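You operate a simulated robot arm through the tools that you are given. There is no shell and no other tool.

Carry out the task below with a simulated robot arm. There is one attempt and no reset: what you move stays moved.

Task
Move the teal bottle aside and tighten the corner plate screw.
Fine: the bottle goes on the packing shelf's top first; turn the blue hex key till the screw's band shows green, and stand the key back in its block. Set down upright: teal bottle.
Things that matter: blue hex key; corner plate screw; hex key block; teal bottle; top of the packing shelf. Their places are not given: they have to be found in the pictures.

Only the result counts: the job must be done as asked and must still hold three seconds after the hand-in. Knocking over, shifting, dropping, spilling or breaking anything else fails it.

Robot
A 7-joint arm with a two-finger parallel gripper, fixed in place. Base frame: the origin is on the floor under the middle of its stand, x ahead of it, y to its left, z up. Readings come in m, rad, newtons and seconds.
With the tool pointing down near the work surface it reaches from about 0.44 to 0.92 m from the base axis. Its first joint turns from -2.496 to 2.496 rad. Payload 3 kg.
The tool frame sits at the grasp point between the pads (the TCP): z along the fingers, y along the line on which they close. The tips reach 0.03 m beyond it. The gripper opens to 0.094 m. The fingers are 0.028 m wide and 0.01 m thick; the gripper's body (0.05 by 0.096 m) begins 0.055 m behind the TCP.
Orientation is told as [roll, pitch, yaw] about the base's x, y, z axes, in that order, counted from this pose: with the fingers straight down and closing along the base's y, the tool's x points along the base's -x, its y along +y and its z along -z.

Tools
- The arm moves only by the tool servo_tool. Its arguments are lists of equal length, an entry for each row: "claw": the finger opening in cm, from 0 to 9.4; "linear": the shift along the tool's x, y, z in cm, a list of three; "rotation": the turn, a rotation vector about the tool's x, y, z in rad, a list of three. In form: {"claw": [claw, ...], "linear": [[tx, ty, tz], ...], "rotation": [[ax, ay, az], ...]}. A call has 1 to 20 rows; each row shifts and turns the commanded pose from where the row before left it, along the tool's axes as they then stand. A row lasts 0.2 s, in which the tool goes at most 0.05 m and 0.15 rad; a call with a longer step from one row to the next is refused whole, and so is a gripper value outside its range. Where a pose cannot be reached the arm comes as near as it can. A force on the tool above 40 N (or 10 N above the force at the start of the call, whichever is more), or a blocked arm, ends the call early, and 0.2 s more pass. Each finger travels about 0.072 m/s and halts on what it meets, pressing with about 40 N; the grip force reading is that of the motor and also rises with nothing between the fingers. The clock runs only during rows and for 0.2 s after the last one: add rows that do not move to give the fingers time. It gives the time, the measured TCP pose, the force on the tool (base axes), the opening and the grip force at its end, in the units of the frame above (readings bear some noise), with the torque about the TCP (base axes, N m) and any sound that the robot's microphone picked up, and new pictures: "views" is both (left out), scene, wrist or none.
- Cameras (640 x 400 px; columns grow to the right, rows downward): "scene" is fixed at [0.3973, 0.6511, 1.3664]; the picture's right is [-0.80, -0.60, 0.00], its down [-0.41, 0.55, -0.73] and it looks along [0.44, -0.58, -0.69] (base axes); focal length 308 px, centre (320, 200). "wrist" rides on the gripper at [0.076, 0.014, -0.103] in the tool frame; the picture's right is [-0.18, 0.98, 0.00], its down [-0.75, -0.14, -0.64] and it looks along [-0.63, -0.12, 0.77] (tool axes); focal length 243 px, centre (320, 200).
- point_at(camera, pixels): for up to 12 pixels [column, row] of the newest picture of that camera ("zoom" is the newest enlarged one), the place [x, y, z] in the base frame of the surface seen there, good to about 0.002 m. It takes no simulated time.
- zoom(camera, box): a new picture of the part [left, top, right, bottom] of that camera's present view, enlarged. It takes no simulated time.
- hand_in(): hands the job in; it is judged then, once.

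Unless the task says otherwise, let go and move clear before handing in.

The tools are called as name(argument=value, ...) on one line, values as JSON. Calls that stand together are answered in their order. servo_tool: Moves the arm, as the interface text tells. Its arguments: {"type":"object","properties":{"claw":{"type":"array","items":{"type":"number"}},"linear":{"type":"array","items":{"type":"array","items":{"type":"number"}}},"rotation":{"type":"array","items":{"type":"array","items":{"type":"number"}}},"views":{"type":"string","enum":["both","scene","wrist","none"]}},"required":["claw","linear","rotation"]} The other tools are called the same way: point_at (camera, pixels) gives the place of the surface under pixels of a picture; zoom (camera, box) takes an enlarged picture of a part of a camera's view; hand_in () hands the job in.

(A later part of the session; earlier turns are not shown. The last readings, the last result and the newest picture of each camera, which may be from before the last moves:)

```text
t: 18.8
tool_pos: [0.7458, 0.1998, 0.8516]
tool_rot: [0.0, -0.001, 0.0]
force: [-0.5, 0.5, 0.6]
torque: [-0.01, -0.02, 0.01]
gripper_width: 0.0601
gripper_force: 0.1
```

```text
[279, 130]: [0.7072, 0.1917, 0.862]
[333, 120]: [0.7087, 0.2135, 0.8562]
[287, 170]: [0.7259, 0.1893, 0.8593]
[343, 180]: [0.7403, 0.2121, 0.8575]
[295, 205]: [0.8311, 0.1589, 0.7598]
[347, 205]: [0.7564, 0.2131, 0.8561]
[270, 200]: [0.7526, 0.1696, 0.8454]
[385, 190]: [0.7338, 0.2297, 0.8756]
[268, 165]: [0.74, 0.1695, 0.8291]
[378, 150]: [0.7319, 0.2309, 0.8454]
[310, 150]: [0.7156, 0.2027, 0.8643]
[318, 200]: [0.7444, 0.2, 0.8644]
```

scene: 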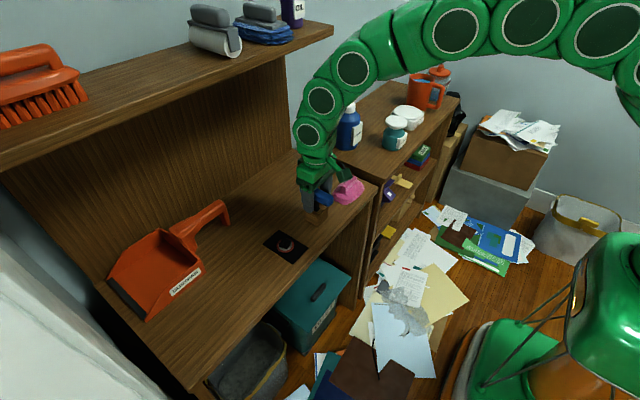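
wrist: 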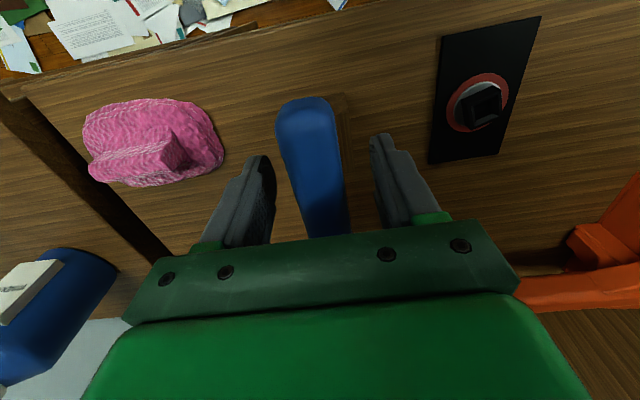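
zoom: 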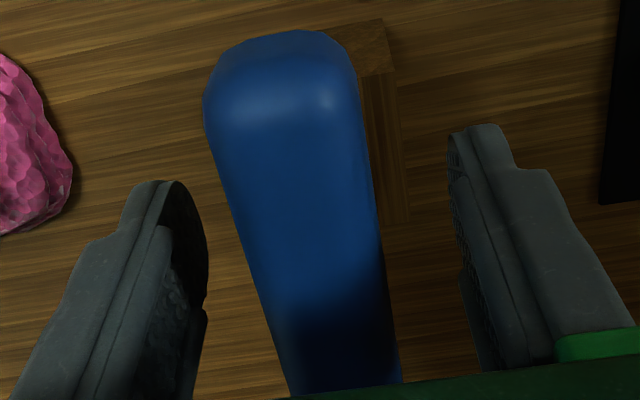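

The handle (y 0.1885–0.2128) is centred between the pads (0.1695–0.2305) within about 1 mm. I'll close on it.

servo_tool(claw=[4.5, 3.2, 2.4, 1.8, 1.0, 1.0], linear=[[0, 0.05, 0], [0, 0, 0], [0, 0, 0], [0, 0, 0], [0, 0, 0], [0, 0, 0]], rotation=[[0, 0, 0], [0, 0, 0], [0, 0, 0], [0, 0, 0], [0, 0, 0], [0, 0, 0]])

zoom(camera="scene", box=[275, 160, 365, 230])

```text
t: 20.2
tool_pos: [0.746, 0.2011, 0.8505]
tool_rot: [0.0, 0.0, 0.0]
force: [0.6, -0.4, -0.6]
torque: [0.01, -0.01, -0.02]
gripper_width: 0.0297
gripper_force: 40.4
```

scene: 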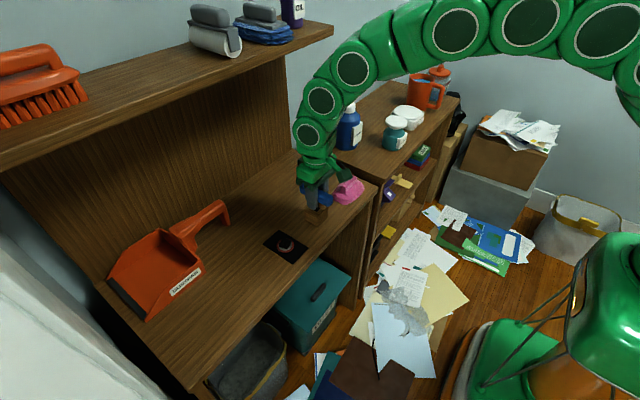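
wrist: 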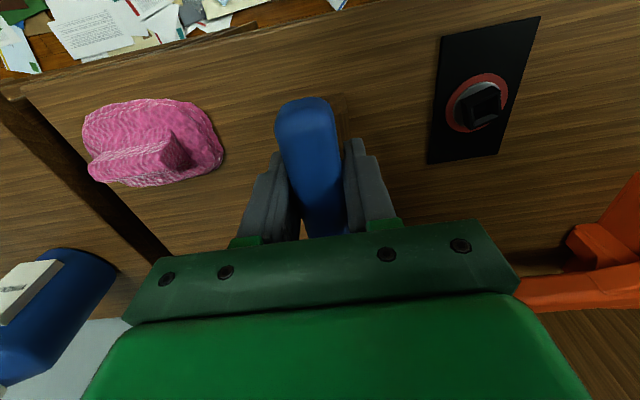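

```text
5.71 times, centred on (320, 195) of scene
```

zoom: 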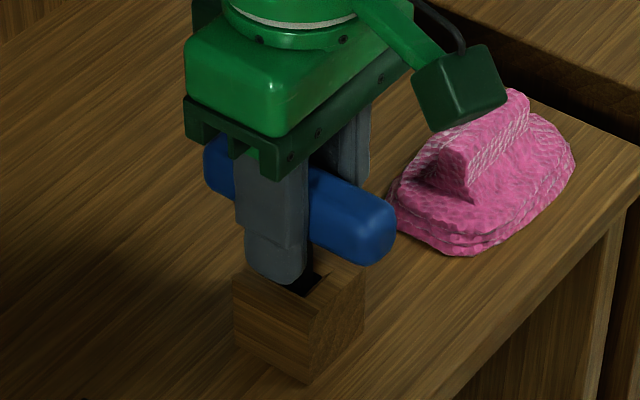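

The grip holds at 0.0297 m with 40 N. I'll lift the key straight up out of the block, slowly at first.

servo_tool(claw=[1, 1, 1, 1, 1, 1, 1], linear=[[0, 0, -0.5], [0, 0, -1], [0, 0, -1.5], [0, 0, -2], [0, 0, -2], [0, 0, -1.5], [0, 0, 0]], rotation=[[0, 0, 0], [0, 0, 0], [0, 0, 0], [0, 0, 0], [0, 0, 0], [0, 0, 0], [0, 0, 0]])

zoom(camera="scene", box=[270, 140, 370, 230])

```text
t: 21.8
tool_pos: [0.7465, 0.2, 0.9362]
tool_rot: [0.0, 0.001, 0.0]
force: [0.0, 0.1, -2.5]
torque: [0.03, 0.01, -0.04]
gripper_width: 0.0296
gripper_force: 39.8
```

scene: 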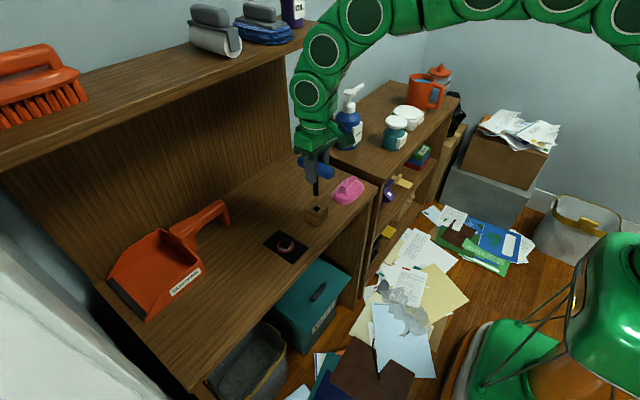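
wrist: 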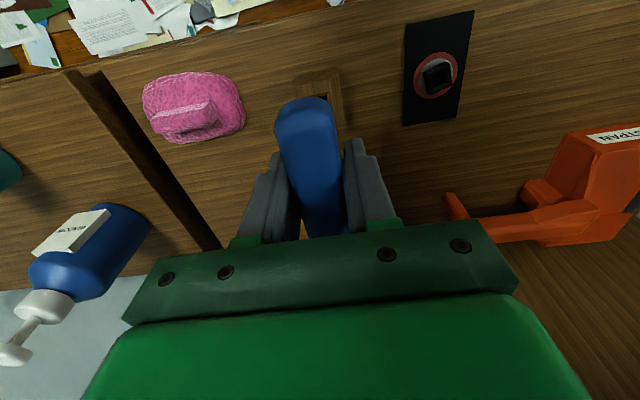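

```text
4.44 times, centred on (320, 185) of scene
```

zoom: 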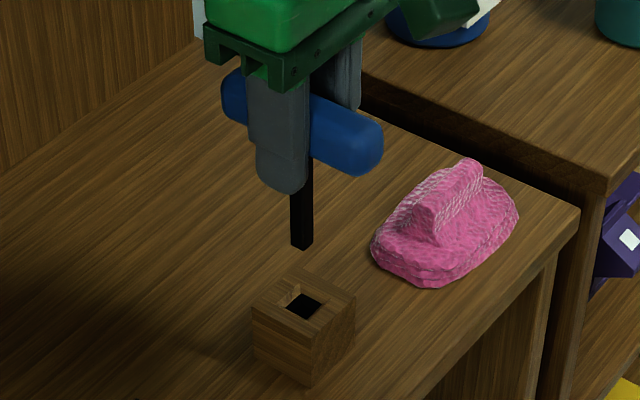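

The key is out of the block and held upright, with its tip at zoom (301,245). I'll measure the shaft tip, the shaft, and the block hole.

zoom(camera="scene", box=[295, 170, 345, 225])

point_at(camera="zoom", pixels=[[285, 150], [285, 170], [285, 100], [275, 165], [293, 165], [245, 270], [300, 255], [340, 290], [290, 320], [283, 290], [195, 270], [300, 375]])

```text
7.27 times, centred on (320, 198) of scene
```

zoom: 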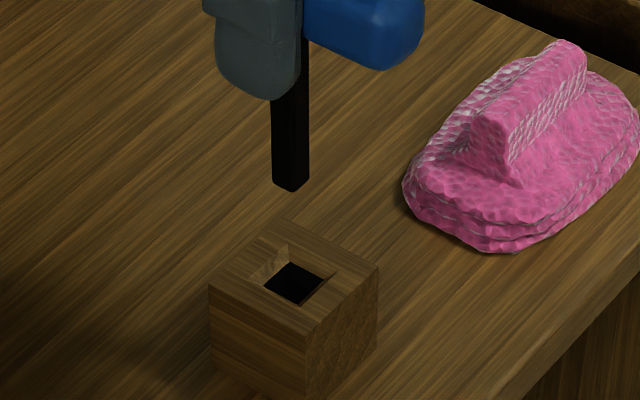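

```text
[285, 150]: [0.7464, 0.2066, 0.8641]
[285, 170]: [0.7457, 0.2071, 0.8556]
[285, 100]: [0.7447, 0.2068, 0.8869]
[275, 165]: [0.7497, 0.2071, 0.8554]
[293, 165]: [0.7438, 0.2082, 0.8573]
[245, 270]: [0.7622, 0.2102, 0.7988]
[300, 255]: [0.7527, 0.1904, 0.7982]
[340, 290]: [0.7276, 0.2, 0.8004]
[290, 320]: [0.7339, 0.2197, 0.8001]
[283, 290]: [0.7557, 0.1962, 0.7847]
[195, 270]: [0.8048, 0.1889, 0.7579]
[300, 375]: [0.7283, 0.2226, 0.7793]
```

The shaft tip is about 0.088 m below the TCP and nearly on the tool axis. To refine the socket's angle, I'll take a high zoom of the socket from both cameras.

zoom(camera="wrist", box=[418, 62, 456, 88])

point_at(camera="zoom", pixels=[[320, 200], [200, 120], [460, 120], [460, 300], [200, 300]])

zoom(camera="scene", box=[276, 233, 300, 253])

```text
15.38 times, centred on (437, 75) of wrist
```

zoom: 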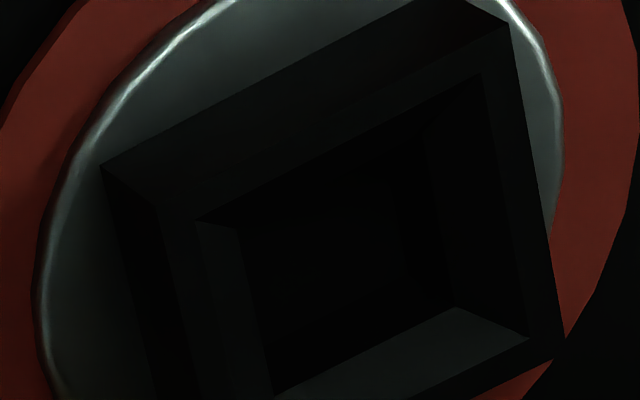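

```text
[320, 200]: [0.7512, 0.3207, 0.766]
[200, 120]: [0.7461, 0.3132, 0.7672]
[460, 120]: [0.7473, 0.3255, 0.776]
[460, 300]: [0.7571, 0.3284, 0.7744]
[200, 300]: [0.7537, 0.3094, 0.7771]
```

```text
16.00 times, centred on (288, 243) of scene
```

zoom: 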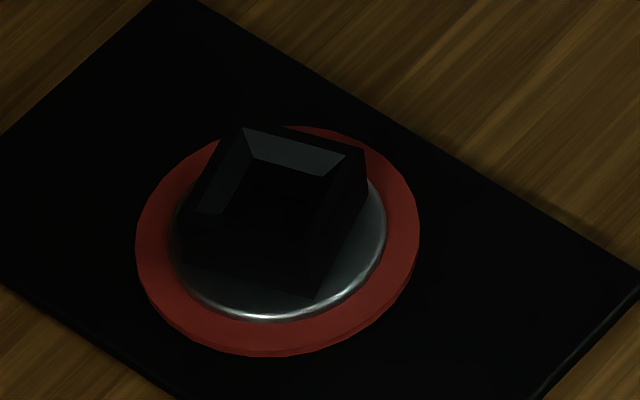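

The socket's edges come out at ≈18° (0.316 rad) about base z, with a side of ≈21 mm and a chamfered mouth. I'll carry the key over the screw with the tip well above it, then rotate to +18°.

servo_tool(claw=[1, 1, 1, 1, 1, 1, 1, 1, 1], linear=[[-0.15, 2, 0], [-0.15, 3, 0], [-0.15, 3, 0], [-0.15, 2.5, 0], [-0.05, 1.56, 0], [0, 0, 0], [0, 0, 0], [0, 0, 0], [0, 0, 0]], rotation=[[0, 0, 0], [0, 0, 0], [0, 0, 0], [0, 0, 0], [0, 0, 0], [0, 0, -0.106], [0, 0, -0.105], [0, 0, -0.105], [0, 0, 0]])

zoom(camera="scene", box=[245, 180, 325, 270])

```text
t: 23.8
tool_pos: [0.753, 0.3203, 0.9353]
tool_rot: [-0.001, 0.0, 0.318]
force: [-0.4, 0.3, -2.1]
torque: [-0.01, 0.01, 0.03]
gripper_width: 0.0295
gripper_force: 39.6
```

scene: 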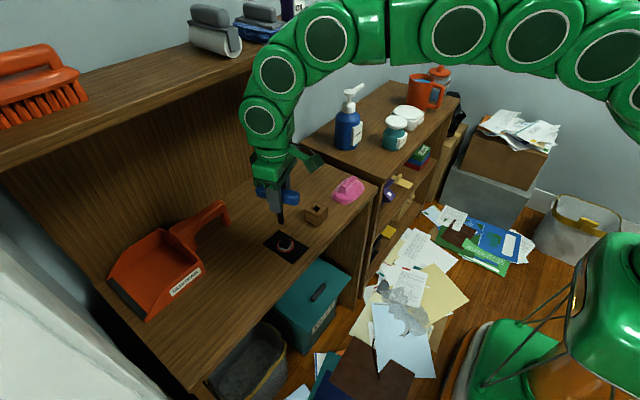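
wrist: 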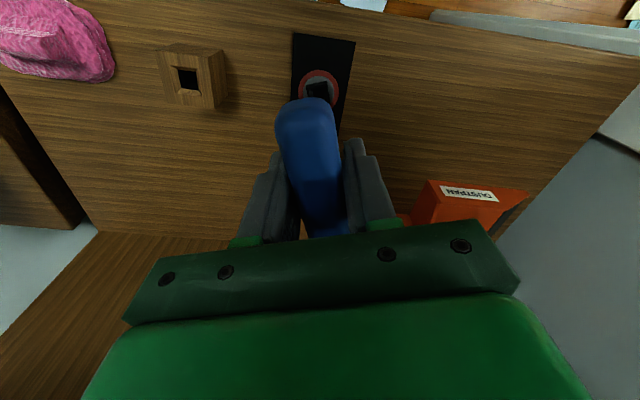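

```text
4.44 times, centred on (285, 225) of scene
```

zoom: 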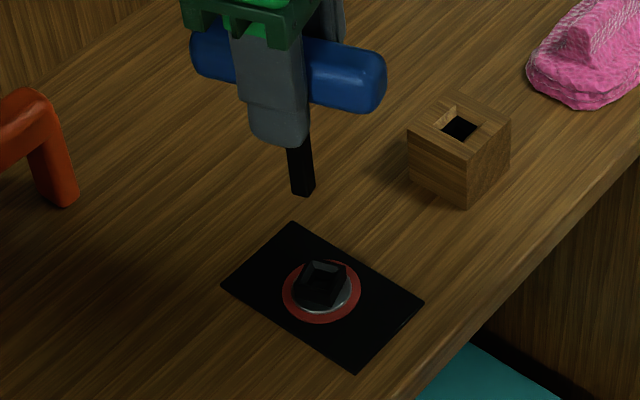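

The tool yaw reads 0.318 and the key hangs directly above the socket. To gain more clockwise travel, I'll check in free air whether the equivalent square orientation of +108° is reachable.

servo_tool(claw=[1, 1, 1, 1, 1, 1, 1, 1, 1, 1, 1, 1], linear=[[0, 0, 0], [0, 0, 0], [0, 0, 0], [0, 0, 0], [0, 0, 0], [0, 0, 0], [0, 0, 0], [0, 0, 0], [0, 0, 0], [0, 0, 0], [0, 0, 0], [0, 0, 0]], rotation=[[0, 0, -0.1428], [0, 0, -0.1428], [0, 0, -0.1428], [0, 0, -0.1428], [0, 0, -0.1428], [0, 0, -0.1428], [0, 0, -0.1428], [0, 0, -0.1428], [0, 0, -0.1428], [0, 0, -0.1428], [0, 0, -0.1428], [0, 0, 0]])

zoom(camera="scene", box=[245, 180, 325, 270])

```text
t: 26.4
tool_pos: [0.752, 0.3206, 0.9363]
tool_rot: [0.001, 0.0, 1.888]
force: [-0.2, -0.3, -1.0]
torque: [-0.02, 0.01, 0.01]
gripper_width: 0.0298
gripper_force: 40.1
```

scene: 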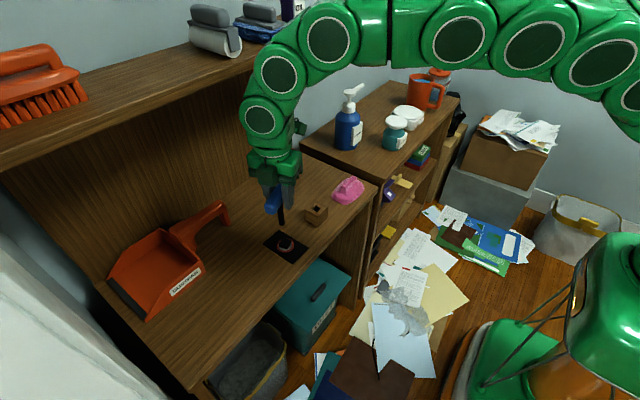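
wrist: 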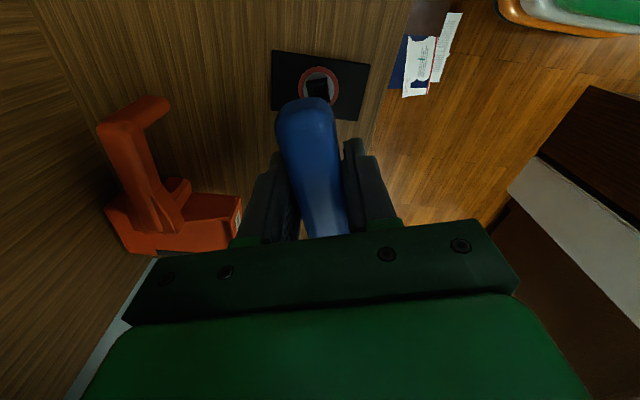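

```text
4.44 times, centred on (285, 225) of scene
```

zoom: 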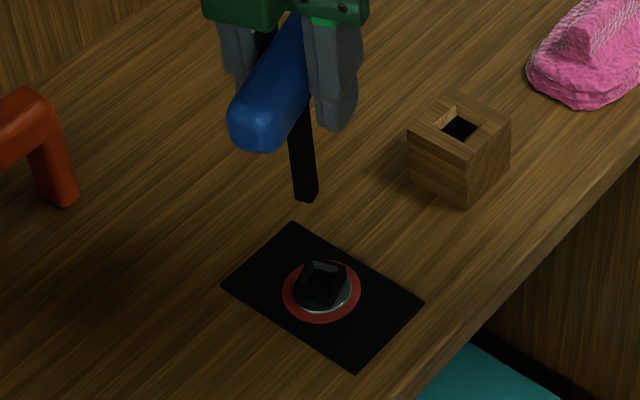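

Yaw 1.888 rad is reachable with the position held. I'll lower until the tip is about 1 cm above the socket, then check the alignment.

servo_tool(claw=[1, 1, 1, 1, 1], linear=[[0, 0, 2], [0, 0, 2], [0, 0, 1.4], [0, 0, 0.6], [0, 0, 0]], rotation=[[0, 0, 0], [0, 0, 0], [0, 0, 0], [0, 0, 0], [0, 0, 0]])

zoom(camera="scene", box=[266, 218, 314, 263])

```text
t: 27.6
tool_pos: [0.7527, 0.3206, 0.8761]
tool_rot: [-0.001, 0.0, 1.886]
force: [0.3, 0.4, -1.5]
torque: [0.01, -0.03, -0.01]
gripper_width: 0.0296
gripper_force: 40.0
```

scene: 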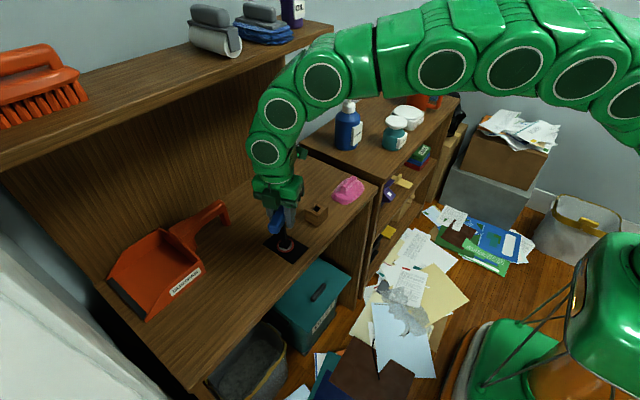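
wrist: 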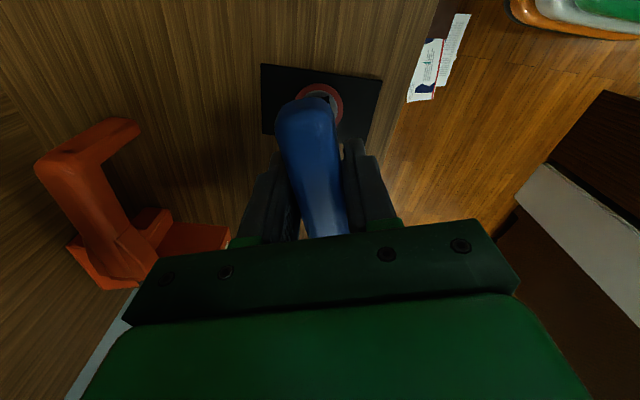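

```text
8.89 times, centred on (290, 240) of scene
```

zoom: 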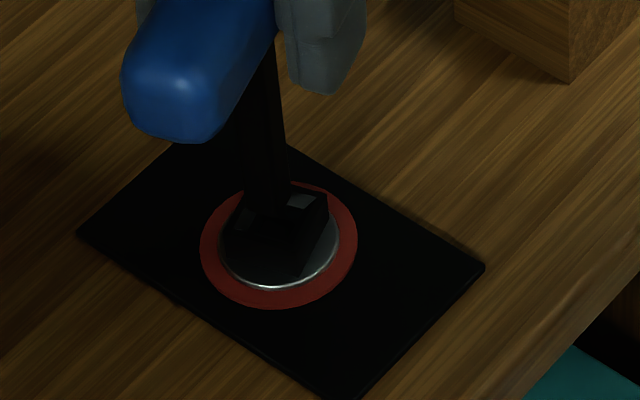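

zoom(camera="scene", box=[276, 228, 300, 248])

point_at(camera="zoom", pixels=[[240, 150], [260, 150], [290, 150], [250, 190], [280, 190], [265, 205], [240, 100], [280, 100], [225, 230], [350, 205], [335, 235], [290, 350]])

```text
16.00 times, centred on (288, 238) of scene
```

zoom: 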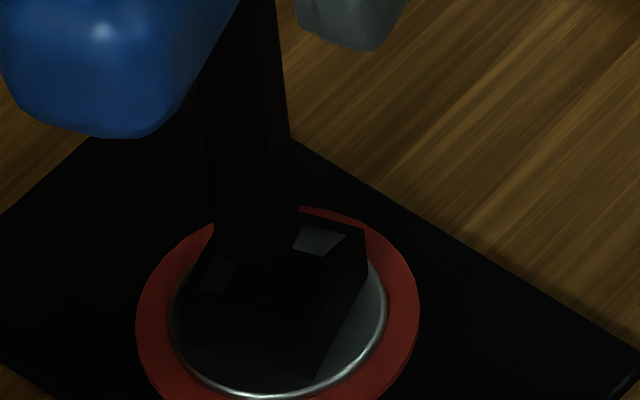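

```text
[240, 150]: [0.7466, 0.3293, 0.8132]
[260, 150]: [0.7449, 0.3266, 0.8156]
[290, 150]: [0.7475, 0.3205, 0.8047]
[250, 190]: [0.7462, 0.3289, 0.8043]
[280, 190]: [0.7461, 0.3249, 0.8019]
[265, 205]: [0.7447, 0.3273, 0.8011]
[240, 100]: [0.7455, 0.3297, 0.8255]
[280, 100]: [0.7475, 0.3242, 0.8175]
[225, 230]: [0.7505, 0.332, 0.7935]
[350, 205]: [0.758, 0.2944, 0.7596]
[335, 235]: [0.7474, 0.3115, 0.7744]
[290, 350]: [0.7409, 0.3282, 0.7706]
```

The tip is hard to see against the dark socket, so I'll zoom in tighter to find the shaft's lower end.

zoom(camera="scene", box=[279, 233, 295, 243])

point_at(camera="zoom", pixels=[[200, 100], [260, 100], [320, 100], [200, 160], [260, 160], [320, 160], [200, 200], [260, 200], [320, 200], [230, 240], [270, 240], [300, 240]])

```text
16.00 times, centred on (287, 238) of scene
```

zoom: 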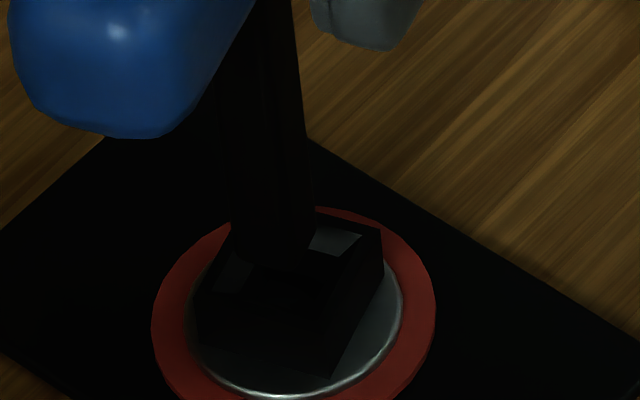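

```text
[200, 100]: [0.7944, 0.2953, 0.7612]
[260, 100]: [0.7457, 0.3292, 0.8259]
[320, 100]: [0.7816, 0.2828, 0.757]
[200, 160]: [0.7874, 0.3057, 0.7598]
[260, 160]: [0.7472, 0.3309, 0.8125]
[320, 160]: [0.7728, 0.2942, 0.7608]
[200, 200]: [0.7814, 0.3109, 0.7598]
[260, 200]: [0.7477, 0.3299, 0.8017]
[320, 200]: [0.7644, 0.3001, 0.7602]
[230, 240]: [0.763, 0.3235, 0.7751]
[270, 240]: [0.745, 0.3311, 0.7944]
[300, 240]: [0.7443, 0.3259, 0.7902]
```

My shaft-centre estimate disagrees with the TCP by a few mm, so I'll cross-check using the handle end and fingers in the scene zoom.

zoom(camera="scene", box=[262, 205, 312, 250])

point_at(camera="zoom", pixels=[[155, 180], [185, 195], [165, 240], [190, 245], [250, 110], [230, 150], [260, 170], [310, 130], [350, 140], [335, 170], [300, 100], [280, 240]])

```text
8.89 times, centred on (287, 228) of scene
```

zoom: 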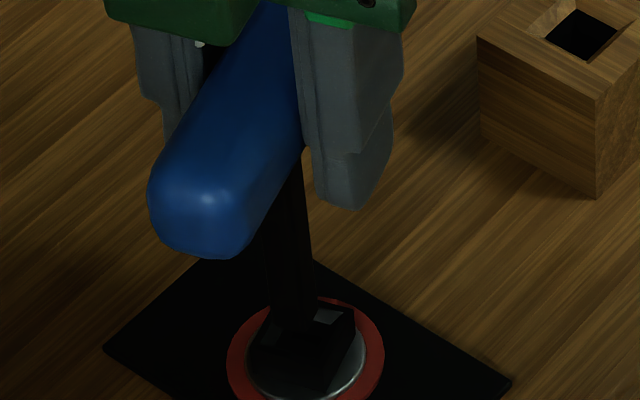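

```text
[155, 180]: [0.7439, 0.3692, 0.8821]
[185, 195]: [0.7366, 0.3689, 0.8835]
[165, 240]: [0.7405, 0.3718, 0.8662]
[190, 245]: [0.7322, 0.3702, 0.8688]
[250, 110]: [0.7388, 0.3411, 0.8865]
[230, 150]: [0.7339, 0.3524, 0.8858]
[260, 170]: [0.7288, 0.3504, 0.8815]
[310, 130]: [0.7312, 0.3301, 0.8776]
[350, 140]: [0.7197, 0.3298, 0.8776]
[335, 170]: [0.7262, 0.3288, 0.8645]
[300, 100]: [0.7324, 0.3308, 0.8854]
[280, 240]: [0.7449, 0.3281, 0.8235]
```

Comparing the shaft faces with the ring and socket centre, the shaft sits ~3–6 mm toward the camera along the handle axis (tool −x), and is aligned across it. I'll shift 3.5 mm along tool +x, lower ~7 mm and compare again.

servo_tool(claw=[1, 1, 1], linear=[[0.35, 0, 0], [0, 0, 0.7], [0, 0, 0]], rotation=[[0, 0, 0], [0, 0, 0], [0, 0, 0]])

zoom(camera="scene", box=[276, 230, 300, 250])

zoom(camera="wrist", box=[270, 60, 370, 130])

```text
t: 28.4
tool_pos: [0.755, 0.318, 0.8697]
tool_rot: [0.0, 0.001, 1.886]
force: [1.2, 0.0, -0.9]
torque: [0.0, 0.01, -0.02]
gripper_width: 0.0296
gripper_force: 39.3
```

scene: 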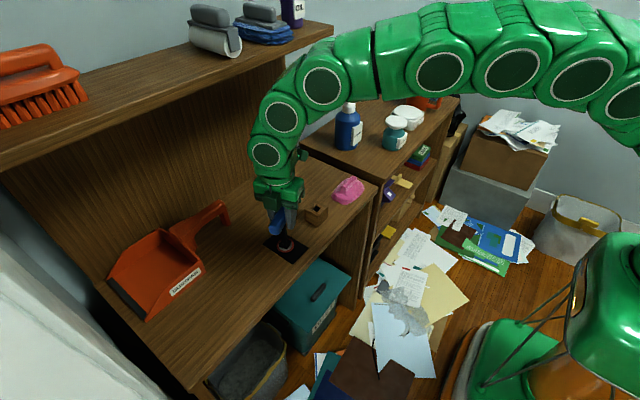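
wrist: 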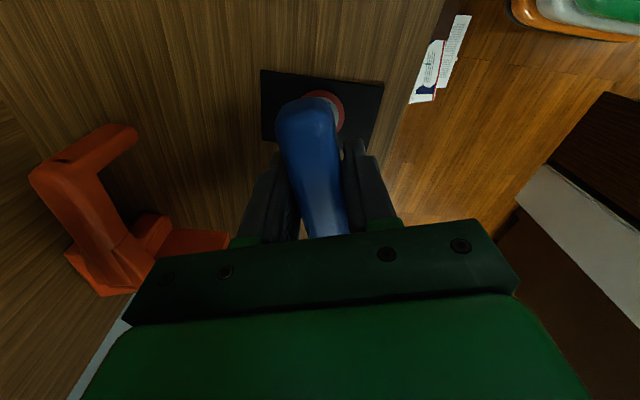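

```text
16.00 times, centred on (288, 240) of scene
```

zoom: 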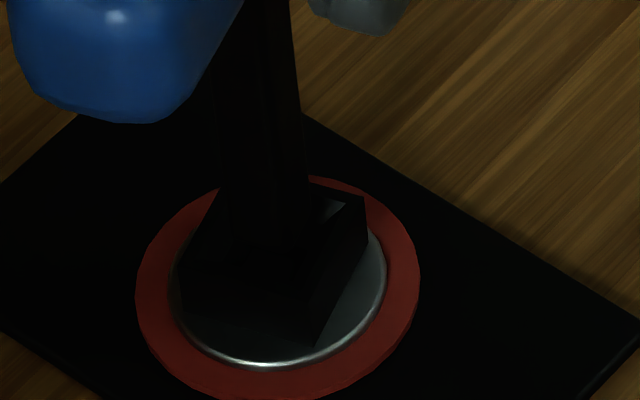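

```text
5.71 times, centred on (320, 95) of wrist
```

zoom: 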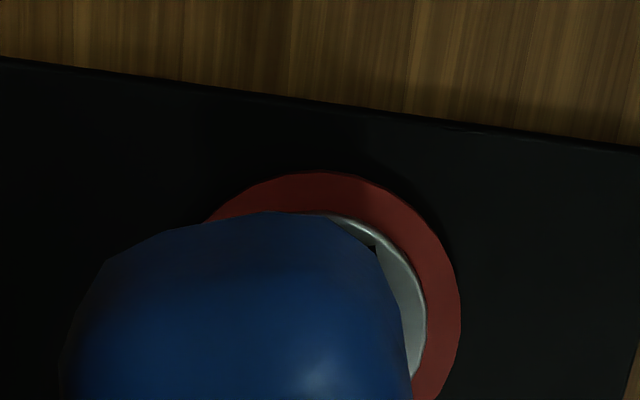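

zoom(camera="scene", box=[276, 230, 300, 250])

point_at(camera="zoom", pixels=[[285, 180], [285, 200], [285, 215], [285, 225], [285, 235], [285, 245], [285, 255], [285, 265], [300, 200], [300, 215], [300, 230], [300, 245]])

point_at(camera="zoom", pixels=[[240, 180], [240, 200], [240, 215], [240, 225], [240, 235], [240, 245], [240, 255], [262, 180], [262, 210], [262, 230], [262, 245], [262, 260]])

```text
16.00 times, centred on (288, 240) of scene
```

zoom: 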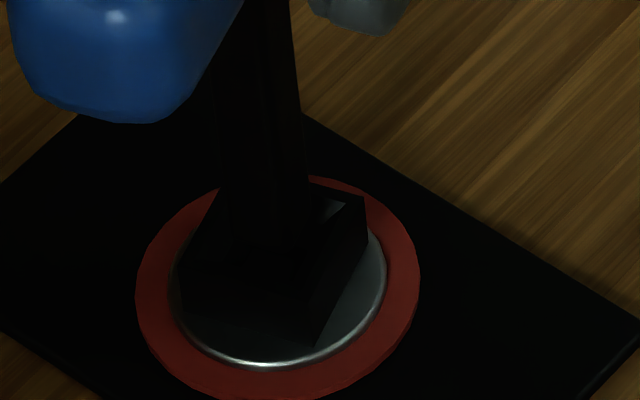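

```text
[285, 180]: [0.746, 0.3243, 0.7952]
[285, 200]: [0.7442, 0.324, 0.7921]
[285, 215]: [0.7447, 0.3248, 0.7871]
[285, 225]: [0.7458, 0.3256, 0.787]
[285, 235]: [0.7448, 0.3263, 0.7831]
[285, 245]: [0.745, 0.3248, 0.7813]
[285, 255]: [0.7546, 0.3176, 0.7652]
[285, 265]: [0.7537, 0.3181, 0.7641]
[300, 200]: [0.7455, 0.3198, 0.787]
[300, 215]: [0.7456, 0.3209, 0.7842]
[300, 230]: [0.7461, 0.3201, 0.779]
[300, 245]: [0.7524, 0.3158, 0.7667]
```

```text
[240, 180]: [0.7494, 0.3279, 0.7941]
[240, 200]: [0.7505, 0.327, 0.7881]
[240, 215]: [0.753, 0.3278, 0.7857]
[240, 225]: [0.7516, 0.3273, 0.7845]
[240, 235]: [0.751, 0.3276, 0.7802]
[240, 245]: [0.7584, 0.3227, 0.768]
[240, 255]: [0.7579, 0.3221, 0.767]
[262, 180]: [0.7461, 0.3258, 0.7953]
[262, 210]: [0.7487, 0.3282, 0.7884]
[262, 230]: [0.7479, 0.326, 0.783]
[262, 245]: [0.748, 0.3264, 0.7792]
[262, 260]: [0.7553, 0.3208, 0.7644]
```

The depth readings show the tip at z≈0.7795, with the shaft centre about 2 mm (tool −x) and 1 mm (tool +y) off the socket centre (0.752,0.321). I'll correct that and lower the tip gently into the chamfer, watching the force.

servo_tool(claw=[1, 1, 1, 1], linear=[[0.16, -0.11, 0], [0, 0, 0.3], [0, 0, 0.3], [0, 0, 0]], rotation=[[0, 0, 0], [0, 0, 0], [0, 0, 0], [0, 0, 0]], views="scene")

zoom(camera="scene", box=[276, 230, 300, 250])

```text
t: 29.4
tool_pos: [0.7566, 0.3173, 0.8634]
tool_rot: [0.001, -0.001, 1.888]
force: [1.0, 0.3, -1.8]
torque: [0.02, 0.03, 0.01]
gripper_width: 0.0299
gripper_force: 39.8
```

scene: 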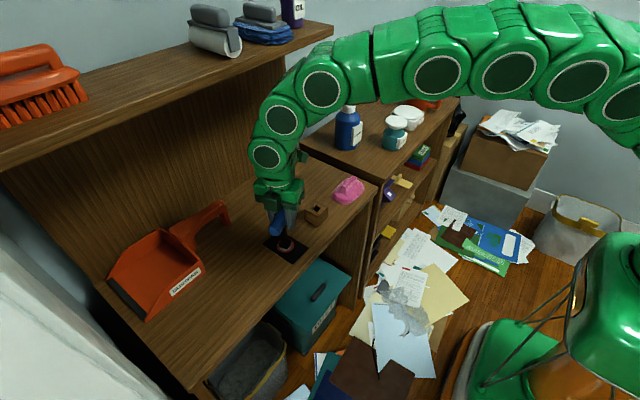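

```text
16.00 times, centred on (288, 240) of scene
```

zoom: 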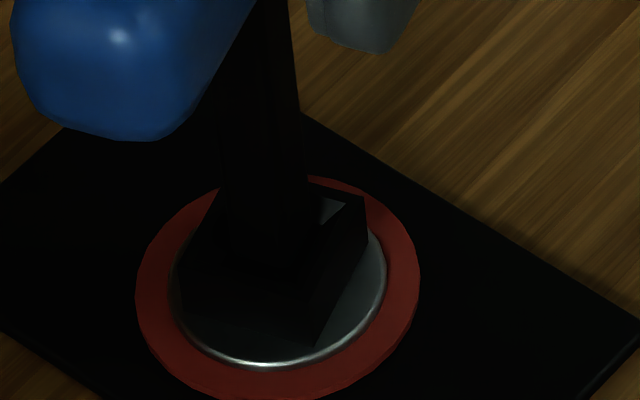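

There's no contact force, and the tip should now be just inside the socket's mouth. I'll keep lowering in small steps.

servo_tool(claw=[1, 1, 1, 1], linear=[[0, 0, 0.2], [0, 0, 0.2], [0, 0, 0.1], [0, 0, 0]], rotation=[[0, 0, 0], [0, 0, 0], [0, 0, 0], [0, 0, 0]], views="scene")

zoom(camera="scene", box=[276, 230, 300, 250])

```text
t: 30.4
tool_pos: [0.7559, 0.3167, 0.8588]
tool_rot: [-0.001, 0.002, 1.887]
force: [0.1, 0.5, 0.0]
torque: [-0.03, 0.01, -0.01]
gripper_width: 0.0296
gripper_force: 40.0
```

scene: 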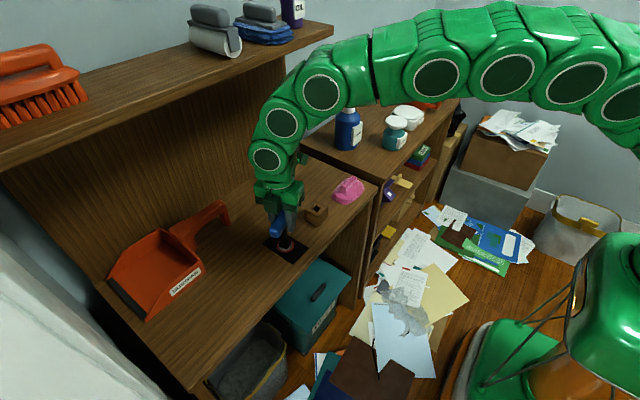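

```text
16.00 times, centred on (288, 240) of scene
```

zoom: 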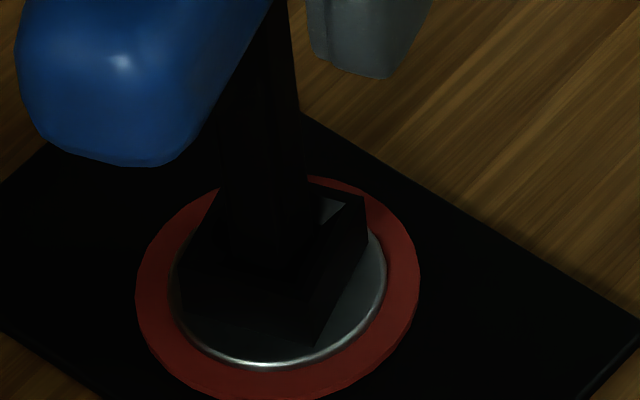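

Still essentially no resistance, and the tip is ~7 mm into the socket. I'll continue to the floor.

servo_tool(claw=[1, 1, 1, 1], linear=[[0, 0, 0.2], [0, 0, 0.15], [0, 0, 0.1], [0, 0, 0]], rotation=[[0, 0, 0], [0, 0, 0], [0, 0, 0], [0, 0, 0]], views="scene")

zoom(camera="scene", box=[276, 230, 300, 250])

```text
t: 31.4
tool_pos: [0.7568, 0.3178, 0.8554]
tool_rot: [-0.001, -0.001, 1.888]
force: [-1.9, 1.2, 23.4]
torque: [0.2, 0.16, 0.01]
gripper_width: 0.0297
gripper_force: 40.1
```

scene: 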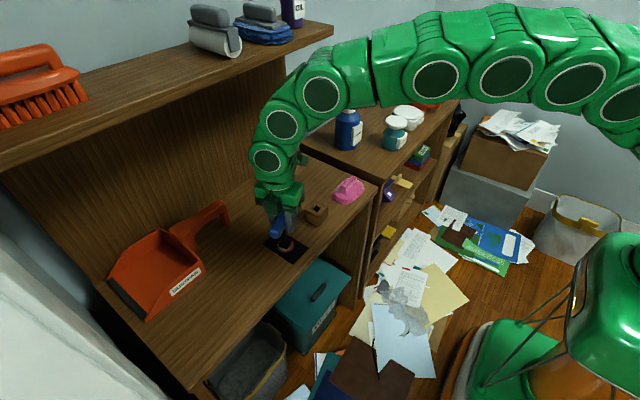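

```text
16.00 times, centred on (288, 240) of scene
```

zoom: 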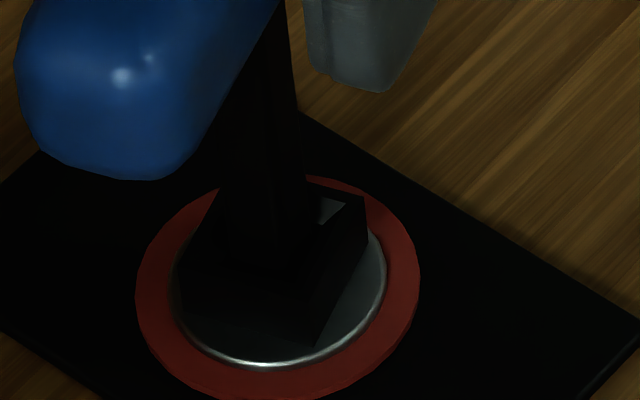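

The 23 N at z 0.8554 means the tip has bottomed in the socket (the floor reads z≈0.764). My estimates put the shaft ~3 mm from the TCP along tool −x, so I'll back off 1.5 mm and make a first clockwise turn with that offset compensated.

servo_tool(claw=[1, 1, 1, 1, 1], linear=[[0, 0, -0.18], [0, 0, 0], [0, 0.0466, 0], [0, 0.0466, 0], [0, 0, 0]], rotation=[[0, 0, 0], [0, 0, 0], [0, 0, 0.15], [0, 0, 0.15], [0, 0, 0]], views="scene")

zoom(camera="scene", box=[276, 230, 300, 250])

```text
t: 32.6
tool_pos: [0.7547, 0.317, 0.8551]
tool_rot: [0.001, -0.001, 1.585]
force: [-3.3, 0.2, -2.1]
torque: [0.02, 0.19, 0.03]
gripper_width: 0.0297
gripper_force: 40.0
```

scene: 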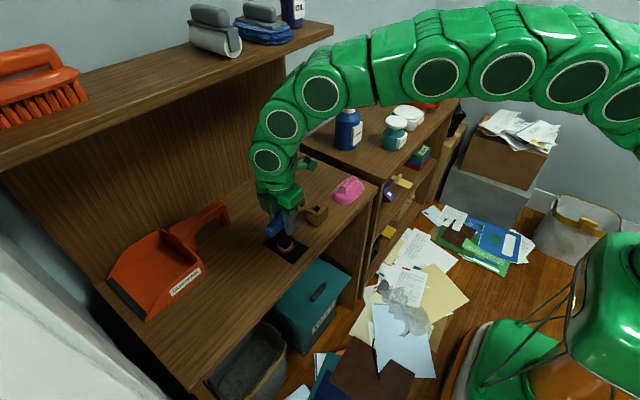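

```text
16.00 times, centred on (288, 240) of scene
```

zoom: 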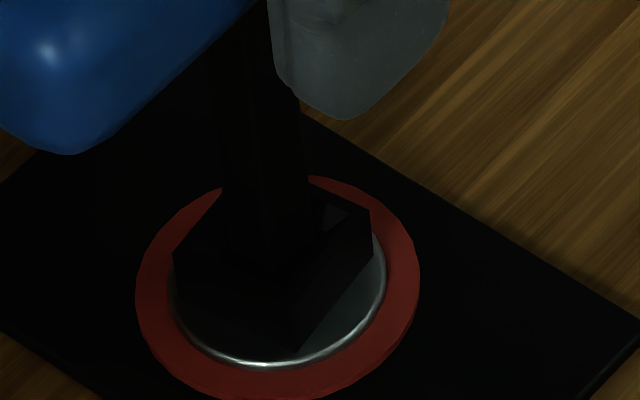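

The socket rotated along with the key (its near corner moved to (297,350)), with little side force. I'll continue clockwise.

servo_tool(claw=[1, 1, 1, 1, 1], linear=[[0, 0.0466, 0], [0, 0.0466, 0], [0, 0.0466, 0], [0, 0.0466, 0], [0, 0, 0]], rotation=[[0, 0, 0.15], [0, 0, 0.15], [0, 0, 0.15], [0, 0, 0.15], [0, 0, 0]], views="scene")

zoom(camera="scene", box=[276, 230, 300, 250])

```text
t: 33.8
tool_pos: [0.754, 0.3174, 0.8548]
tool_rot: [0.001, 0.001, 0.987]
force: [-1.0, 0.6, -0.2]
torque: [0.06, 0.07, 0.02]
gripper_width: 0.0296
gripper_force: 40.3
```

scene: 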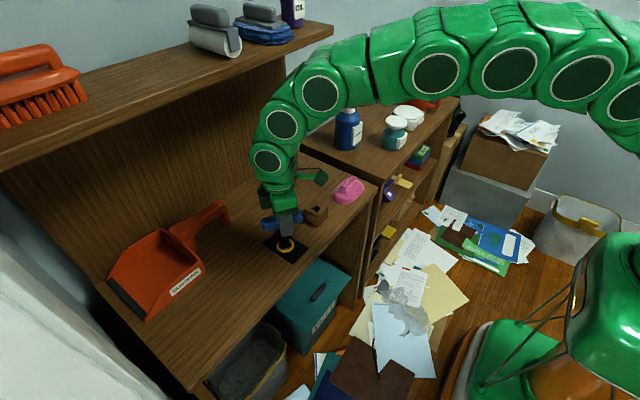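

```text
16.00 times, centred on (288, 240) of scene
```

zoom: 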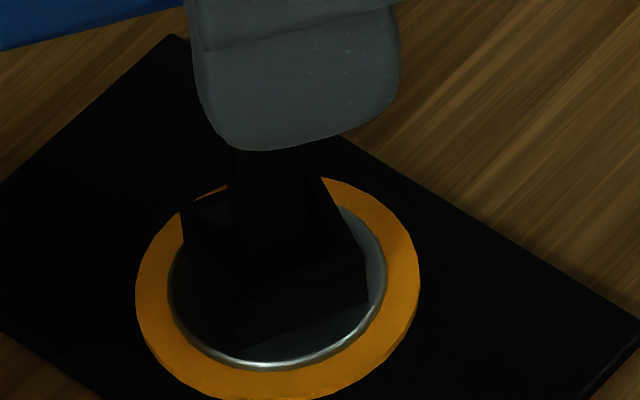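

The band has turned orange after ~0.9 rad, so the direction is right. I'll continue in smaller increments to avoid overshooting green.

servo_tool(claw=[1, 1, 1], linear=[[0, 0.0466, 0], [0, 0.0466, 0], [0, 0, 0]], rotation=[[0, 0, 0.15], [0, 0, 0.15], [0, 0, 0]], views="none")

zoom(camera="scene", box=[276, 230, 300, 250])

```text
t: 34.6
tool_pos: [0.7532, 0.3173, 0.8547]
tool_rot: [0.001, -0.002, 0.686]
force: [2.5, 1.4, 0.6]
torque: [0.17, -0.19, 0.01]
gripper_width: 0.0297
gripper_force: 40.3
```

```text
16.00 times, centred on (288, 240) of scene
```

zoom: 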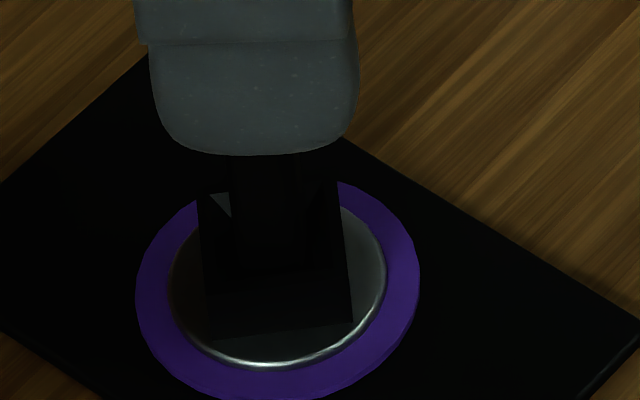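

The band now shows purple at yaw 0.686, after orange at 0.987, so I may have stepped past a narrow green window. I'll turn back slowly in small steps and watch the colour.

servo_tool(claw=[1, 1], linear=[[0, -0.0232, 0], [0, 0, 0]], rotation=[[0, 0, -0.075], [0, 0, 0]], views="none")

zoom(camera="scene", box=[276, 230, 300, 250])

```text
t: 35.2
tool_pos: [0.753, 0.3168, 0.8552]
tool_rot: [0.001, 0.001, 0.762]
force: [0.4, 0.9, -1.7]
torque: [0.05, 0.0, 0.01]
gripper_width: 0.0297
gripper_force: 40.2
```

```text
16.00 times, centred on (288, 240) of scene
```

zoom: 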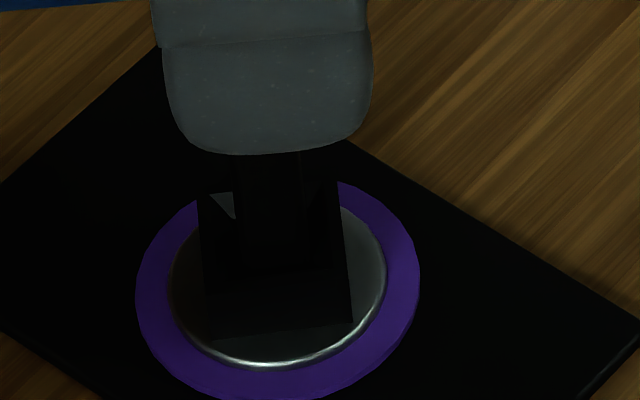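

The screw corners haven't moved, so that was backlash. I'll keep backing off in small steps.

servo_tool(claw=[1, 1], linear=[[0, -0.0232, 0], [0, 0, 0]], rotation=[[0, 0, -0.075], [0, 0, 0]], views="none")

zoom(camera="scene", box=[276, 230, 300, 250])

```text
t: 35.8
tool_pos: [0.7518, 0.3167, 0.855]
tool_rot: [0.0, 0.0, 0.839]
force: [-1.0, 0.0, -1.5]
torque: [-0.02, -0.03, 0.02]
gripper_width: 0.0298
gripper_force: 40.1
```

```text
16.00 times, centred on (288, 240) of scene
```

zoom: 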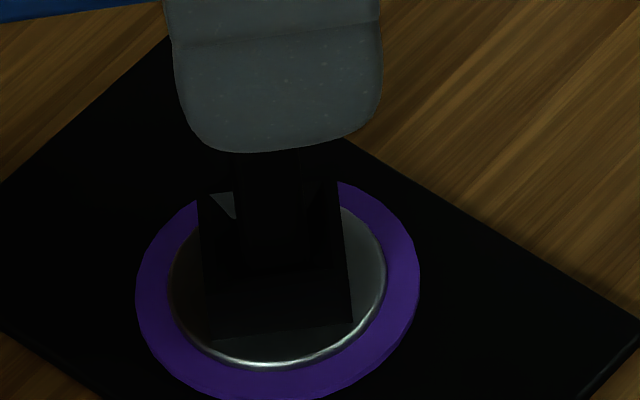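

servo_tool(claw=[1, 1], linear=[[0, -0.0232, 0], [0, 0, 0]], rotation=[[0, 0, -0.075], [0, 0, 0]], views="none")

zoom(camera="scene", box=[276, 230, 300, 250])

```text
t: 36.4
tool_pos: [0.7521, 0.3164, 0.8551]
tool_rot: [-0.001, -0.002, 0.912]
force: [1.3, 0.7, -0.6]
torque: [0.13, -0.07, -0.02]
gripper_width: 0.0297
gripper_force: 39.4
```

```text
16.00 times, centred on (288, 240) of scene
```

zoom: 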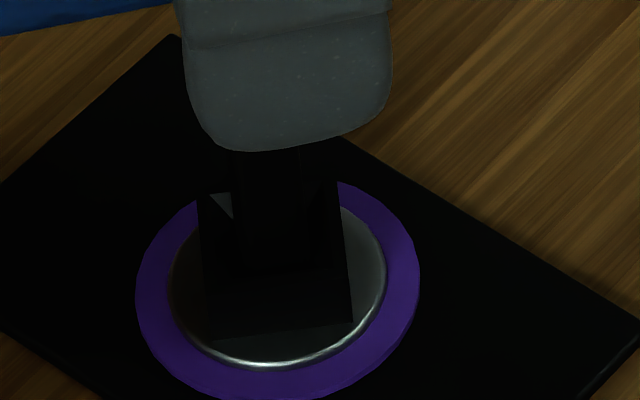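

Comparing shaft and hole width, total backlash is likely ~0.4 rad, so the screw hasn't moved yet. I'll continue back carefully.

servo_tool(claw=[1, 1, 1], linear=[[0, -0.0232, 0], [0, -0.0232, 0], [0, 0, 0]], rotation=[[0, 0, -0.075], [0, 0, -0.075], [0, 0, 0]], views="none")

zoom(camera="scene", box=[276, 230, 300, 250])

```text
t: 37.2
tool_pos: [0.7535, 0.3178, 0.8546]
tool_rot: [0.0, 0.001, 1.063]
force: [1.7, 4.2, 1.5]
torque: [0.31, -0.17, -0.03]
gripper_width: 0.0297
gripper_force: 39.7
```

```text
16.00 times, centred on (288, 240) of scene
```

zoom: 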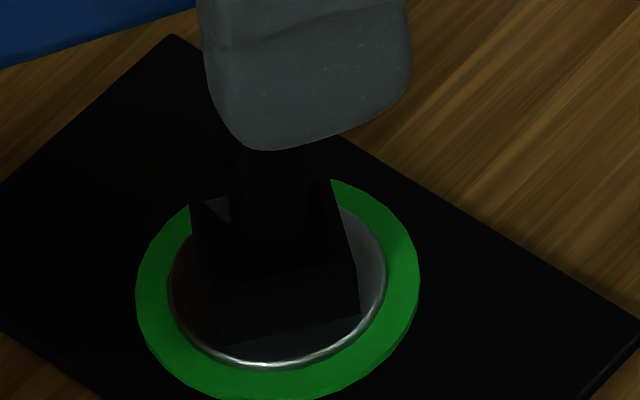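

The band is green now, with the screw backed ~0.1 rad off the purple position. I'll turn the key back to the middle of its play (~0.2 rad clockwise) so it doesn't touch the socket walls, and verify the colour before withdrawing.

servo_tool(claw=[1, 1, 1], linear=[[0, 0.031, 0], [0, 0.031, 0], [0, 0, 0]], rotation=[[0, 0, 0.1], [0, 0, 0.1], [0, 0, 0]], views="none")

zoom(camera="scene", box=[276, 230, 300, 250])

```text
t: 38.0
tool_pos: [0.7521, 0.3167, 0.8547]
tool_rot: [-0.002, 0.0, 0.862]
force: [1.2, 0.4, -1.0]
torque: [0.1, -0.02, 0.01]
gripper_width: 0.03
gripper_force: 39.7
```

```text
16.00 times, centred on (288, 240) of scene
```

zoom: 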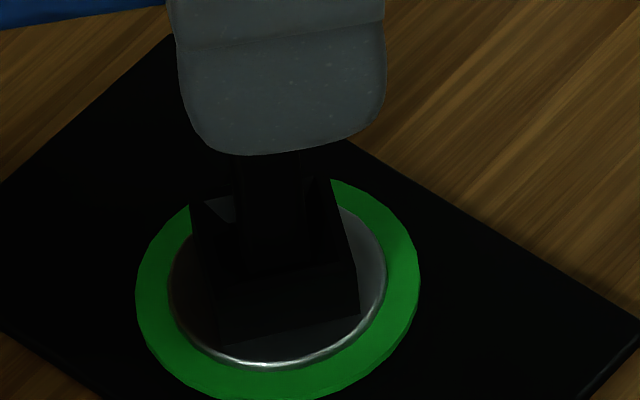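

It's still green with negligible force. I'll withdraw the key straight up.

servo_tool(claw=[1, 1, 1, 1, 1, 1, 1, 1], linear=[[0, 0, -0.3], [0, 0, -0.5], [0, 0, -0.7], [0, 0, -1], [0, 0, -1.5], [0, 0, -2], [0, 0, -2], [0, 0, 0]], rotation=[[0, 0, 0], [0, 0, 0], [0, 0, 0], [0, 0, 0], [0, 0, 0], [0, 0, 0], [0, 0, 0], [0, 0, 0]])

zoom(camera="scene", box=[256, 190, 336, 260])

```text
t: 39.8
tool_pos: [0.7518, 0.3179, 0.9347]
tool_rot: [0.0, -0.001, 0.863]
force: [0.0, -0.4, -2.0]
torque: [0.01, 0.0, 0.05]
gripper_width: 0.0299
gripper_force: 39.7
```

scene: 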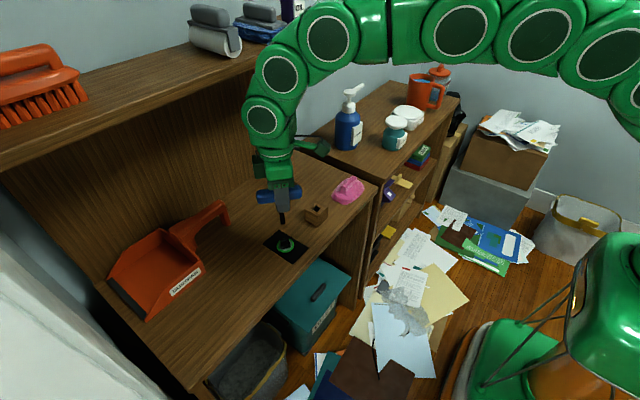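
wrist: 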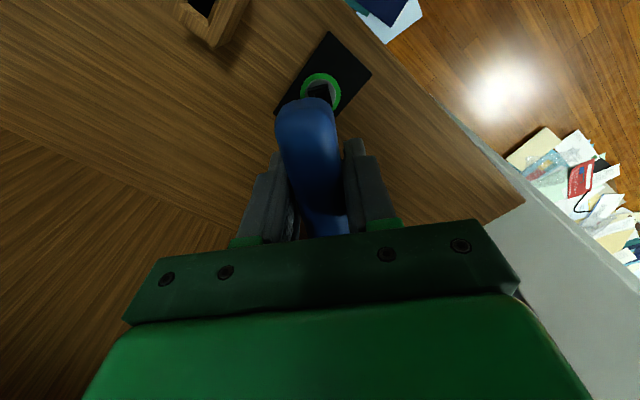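

```text
5.71 times, centred on (296, 225) of scene
```

zoom: 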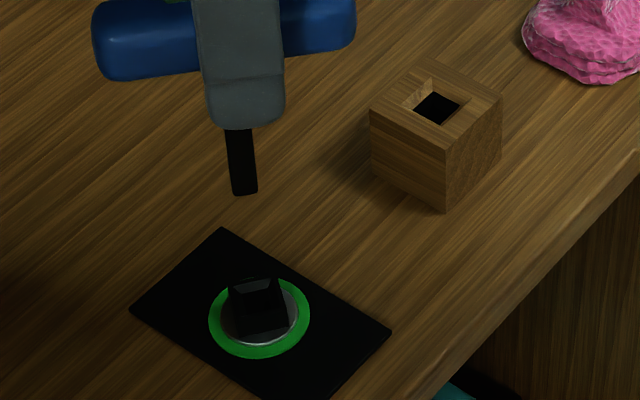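

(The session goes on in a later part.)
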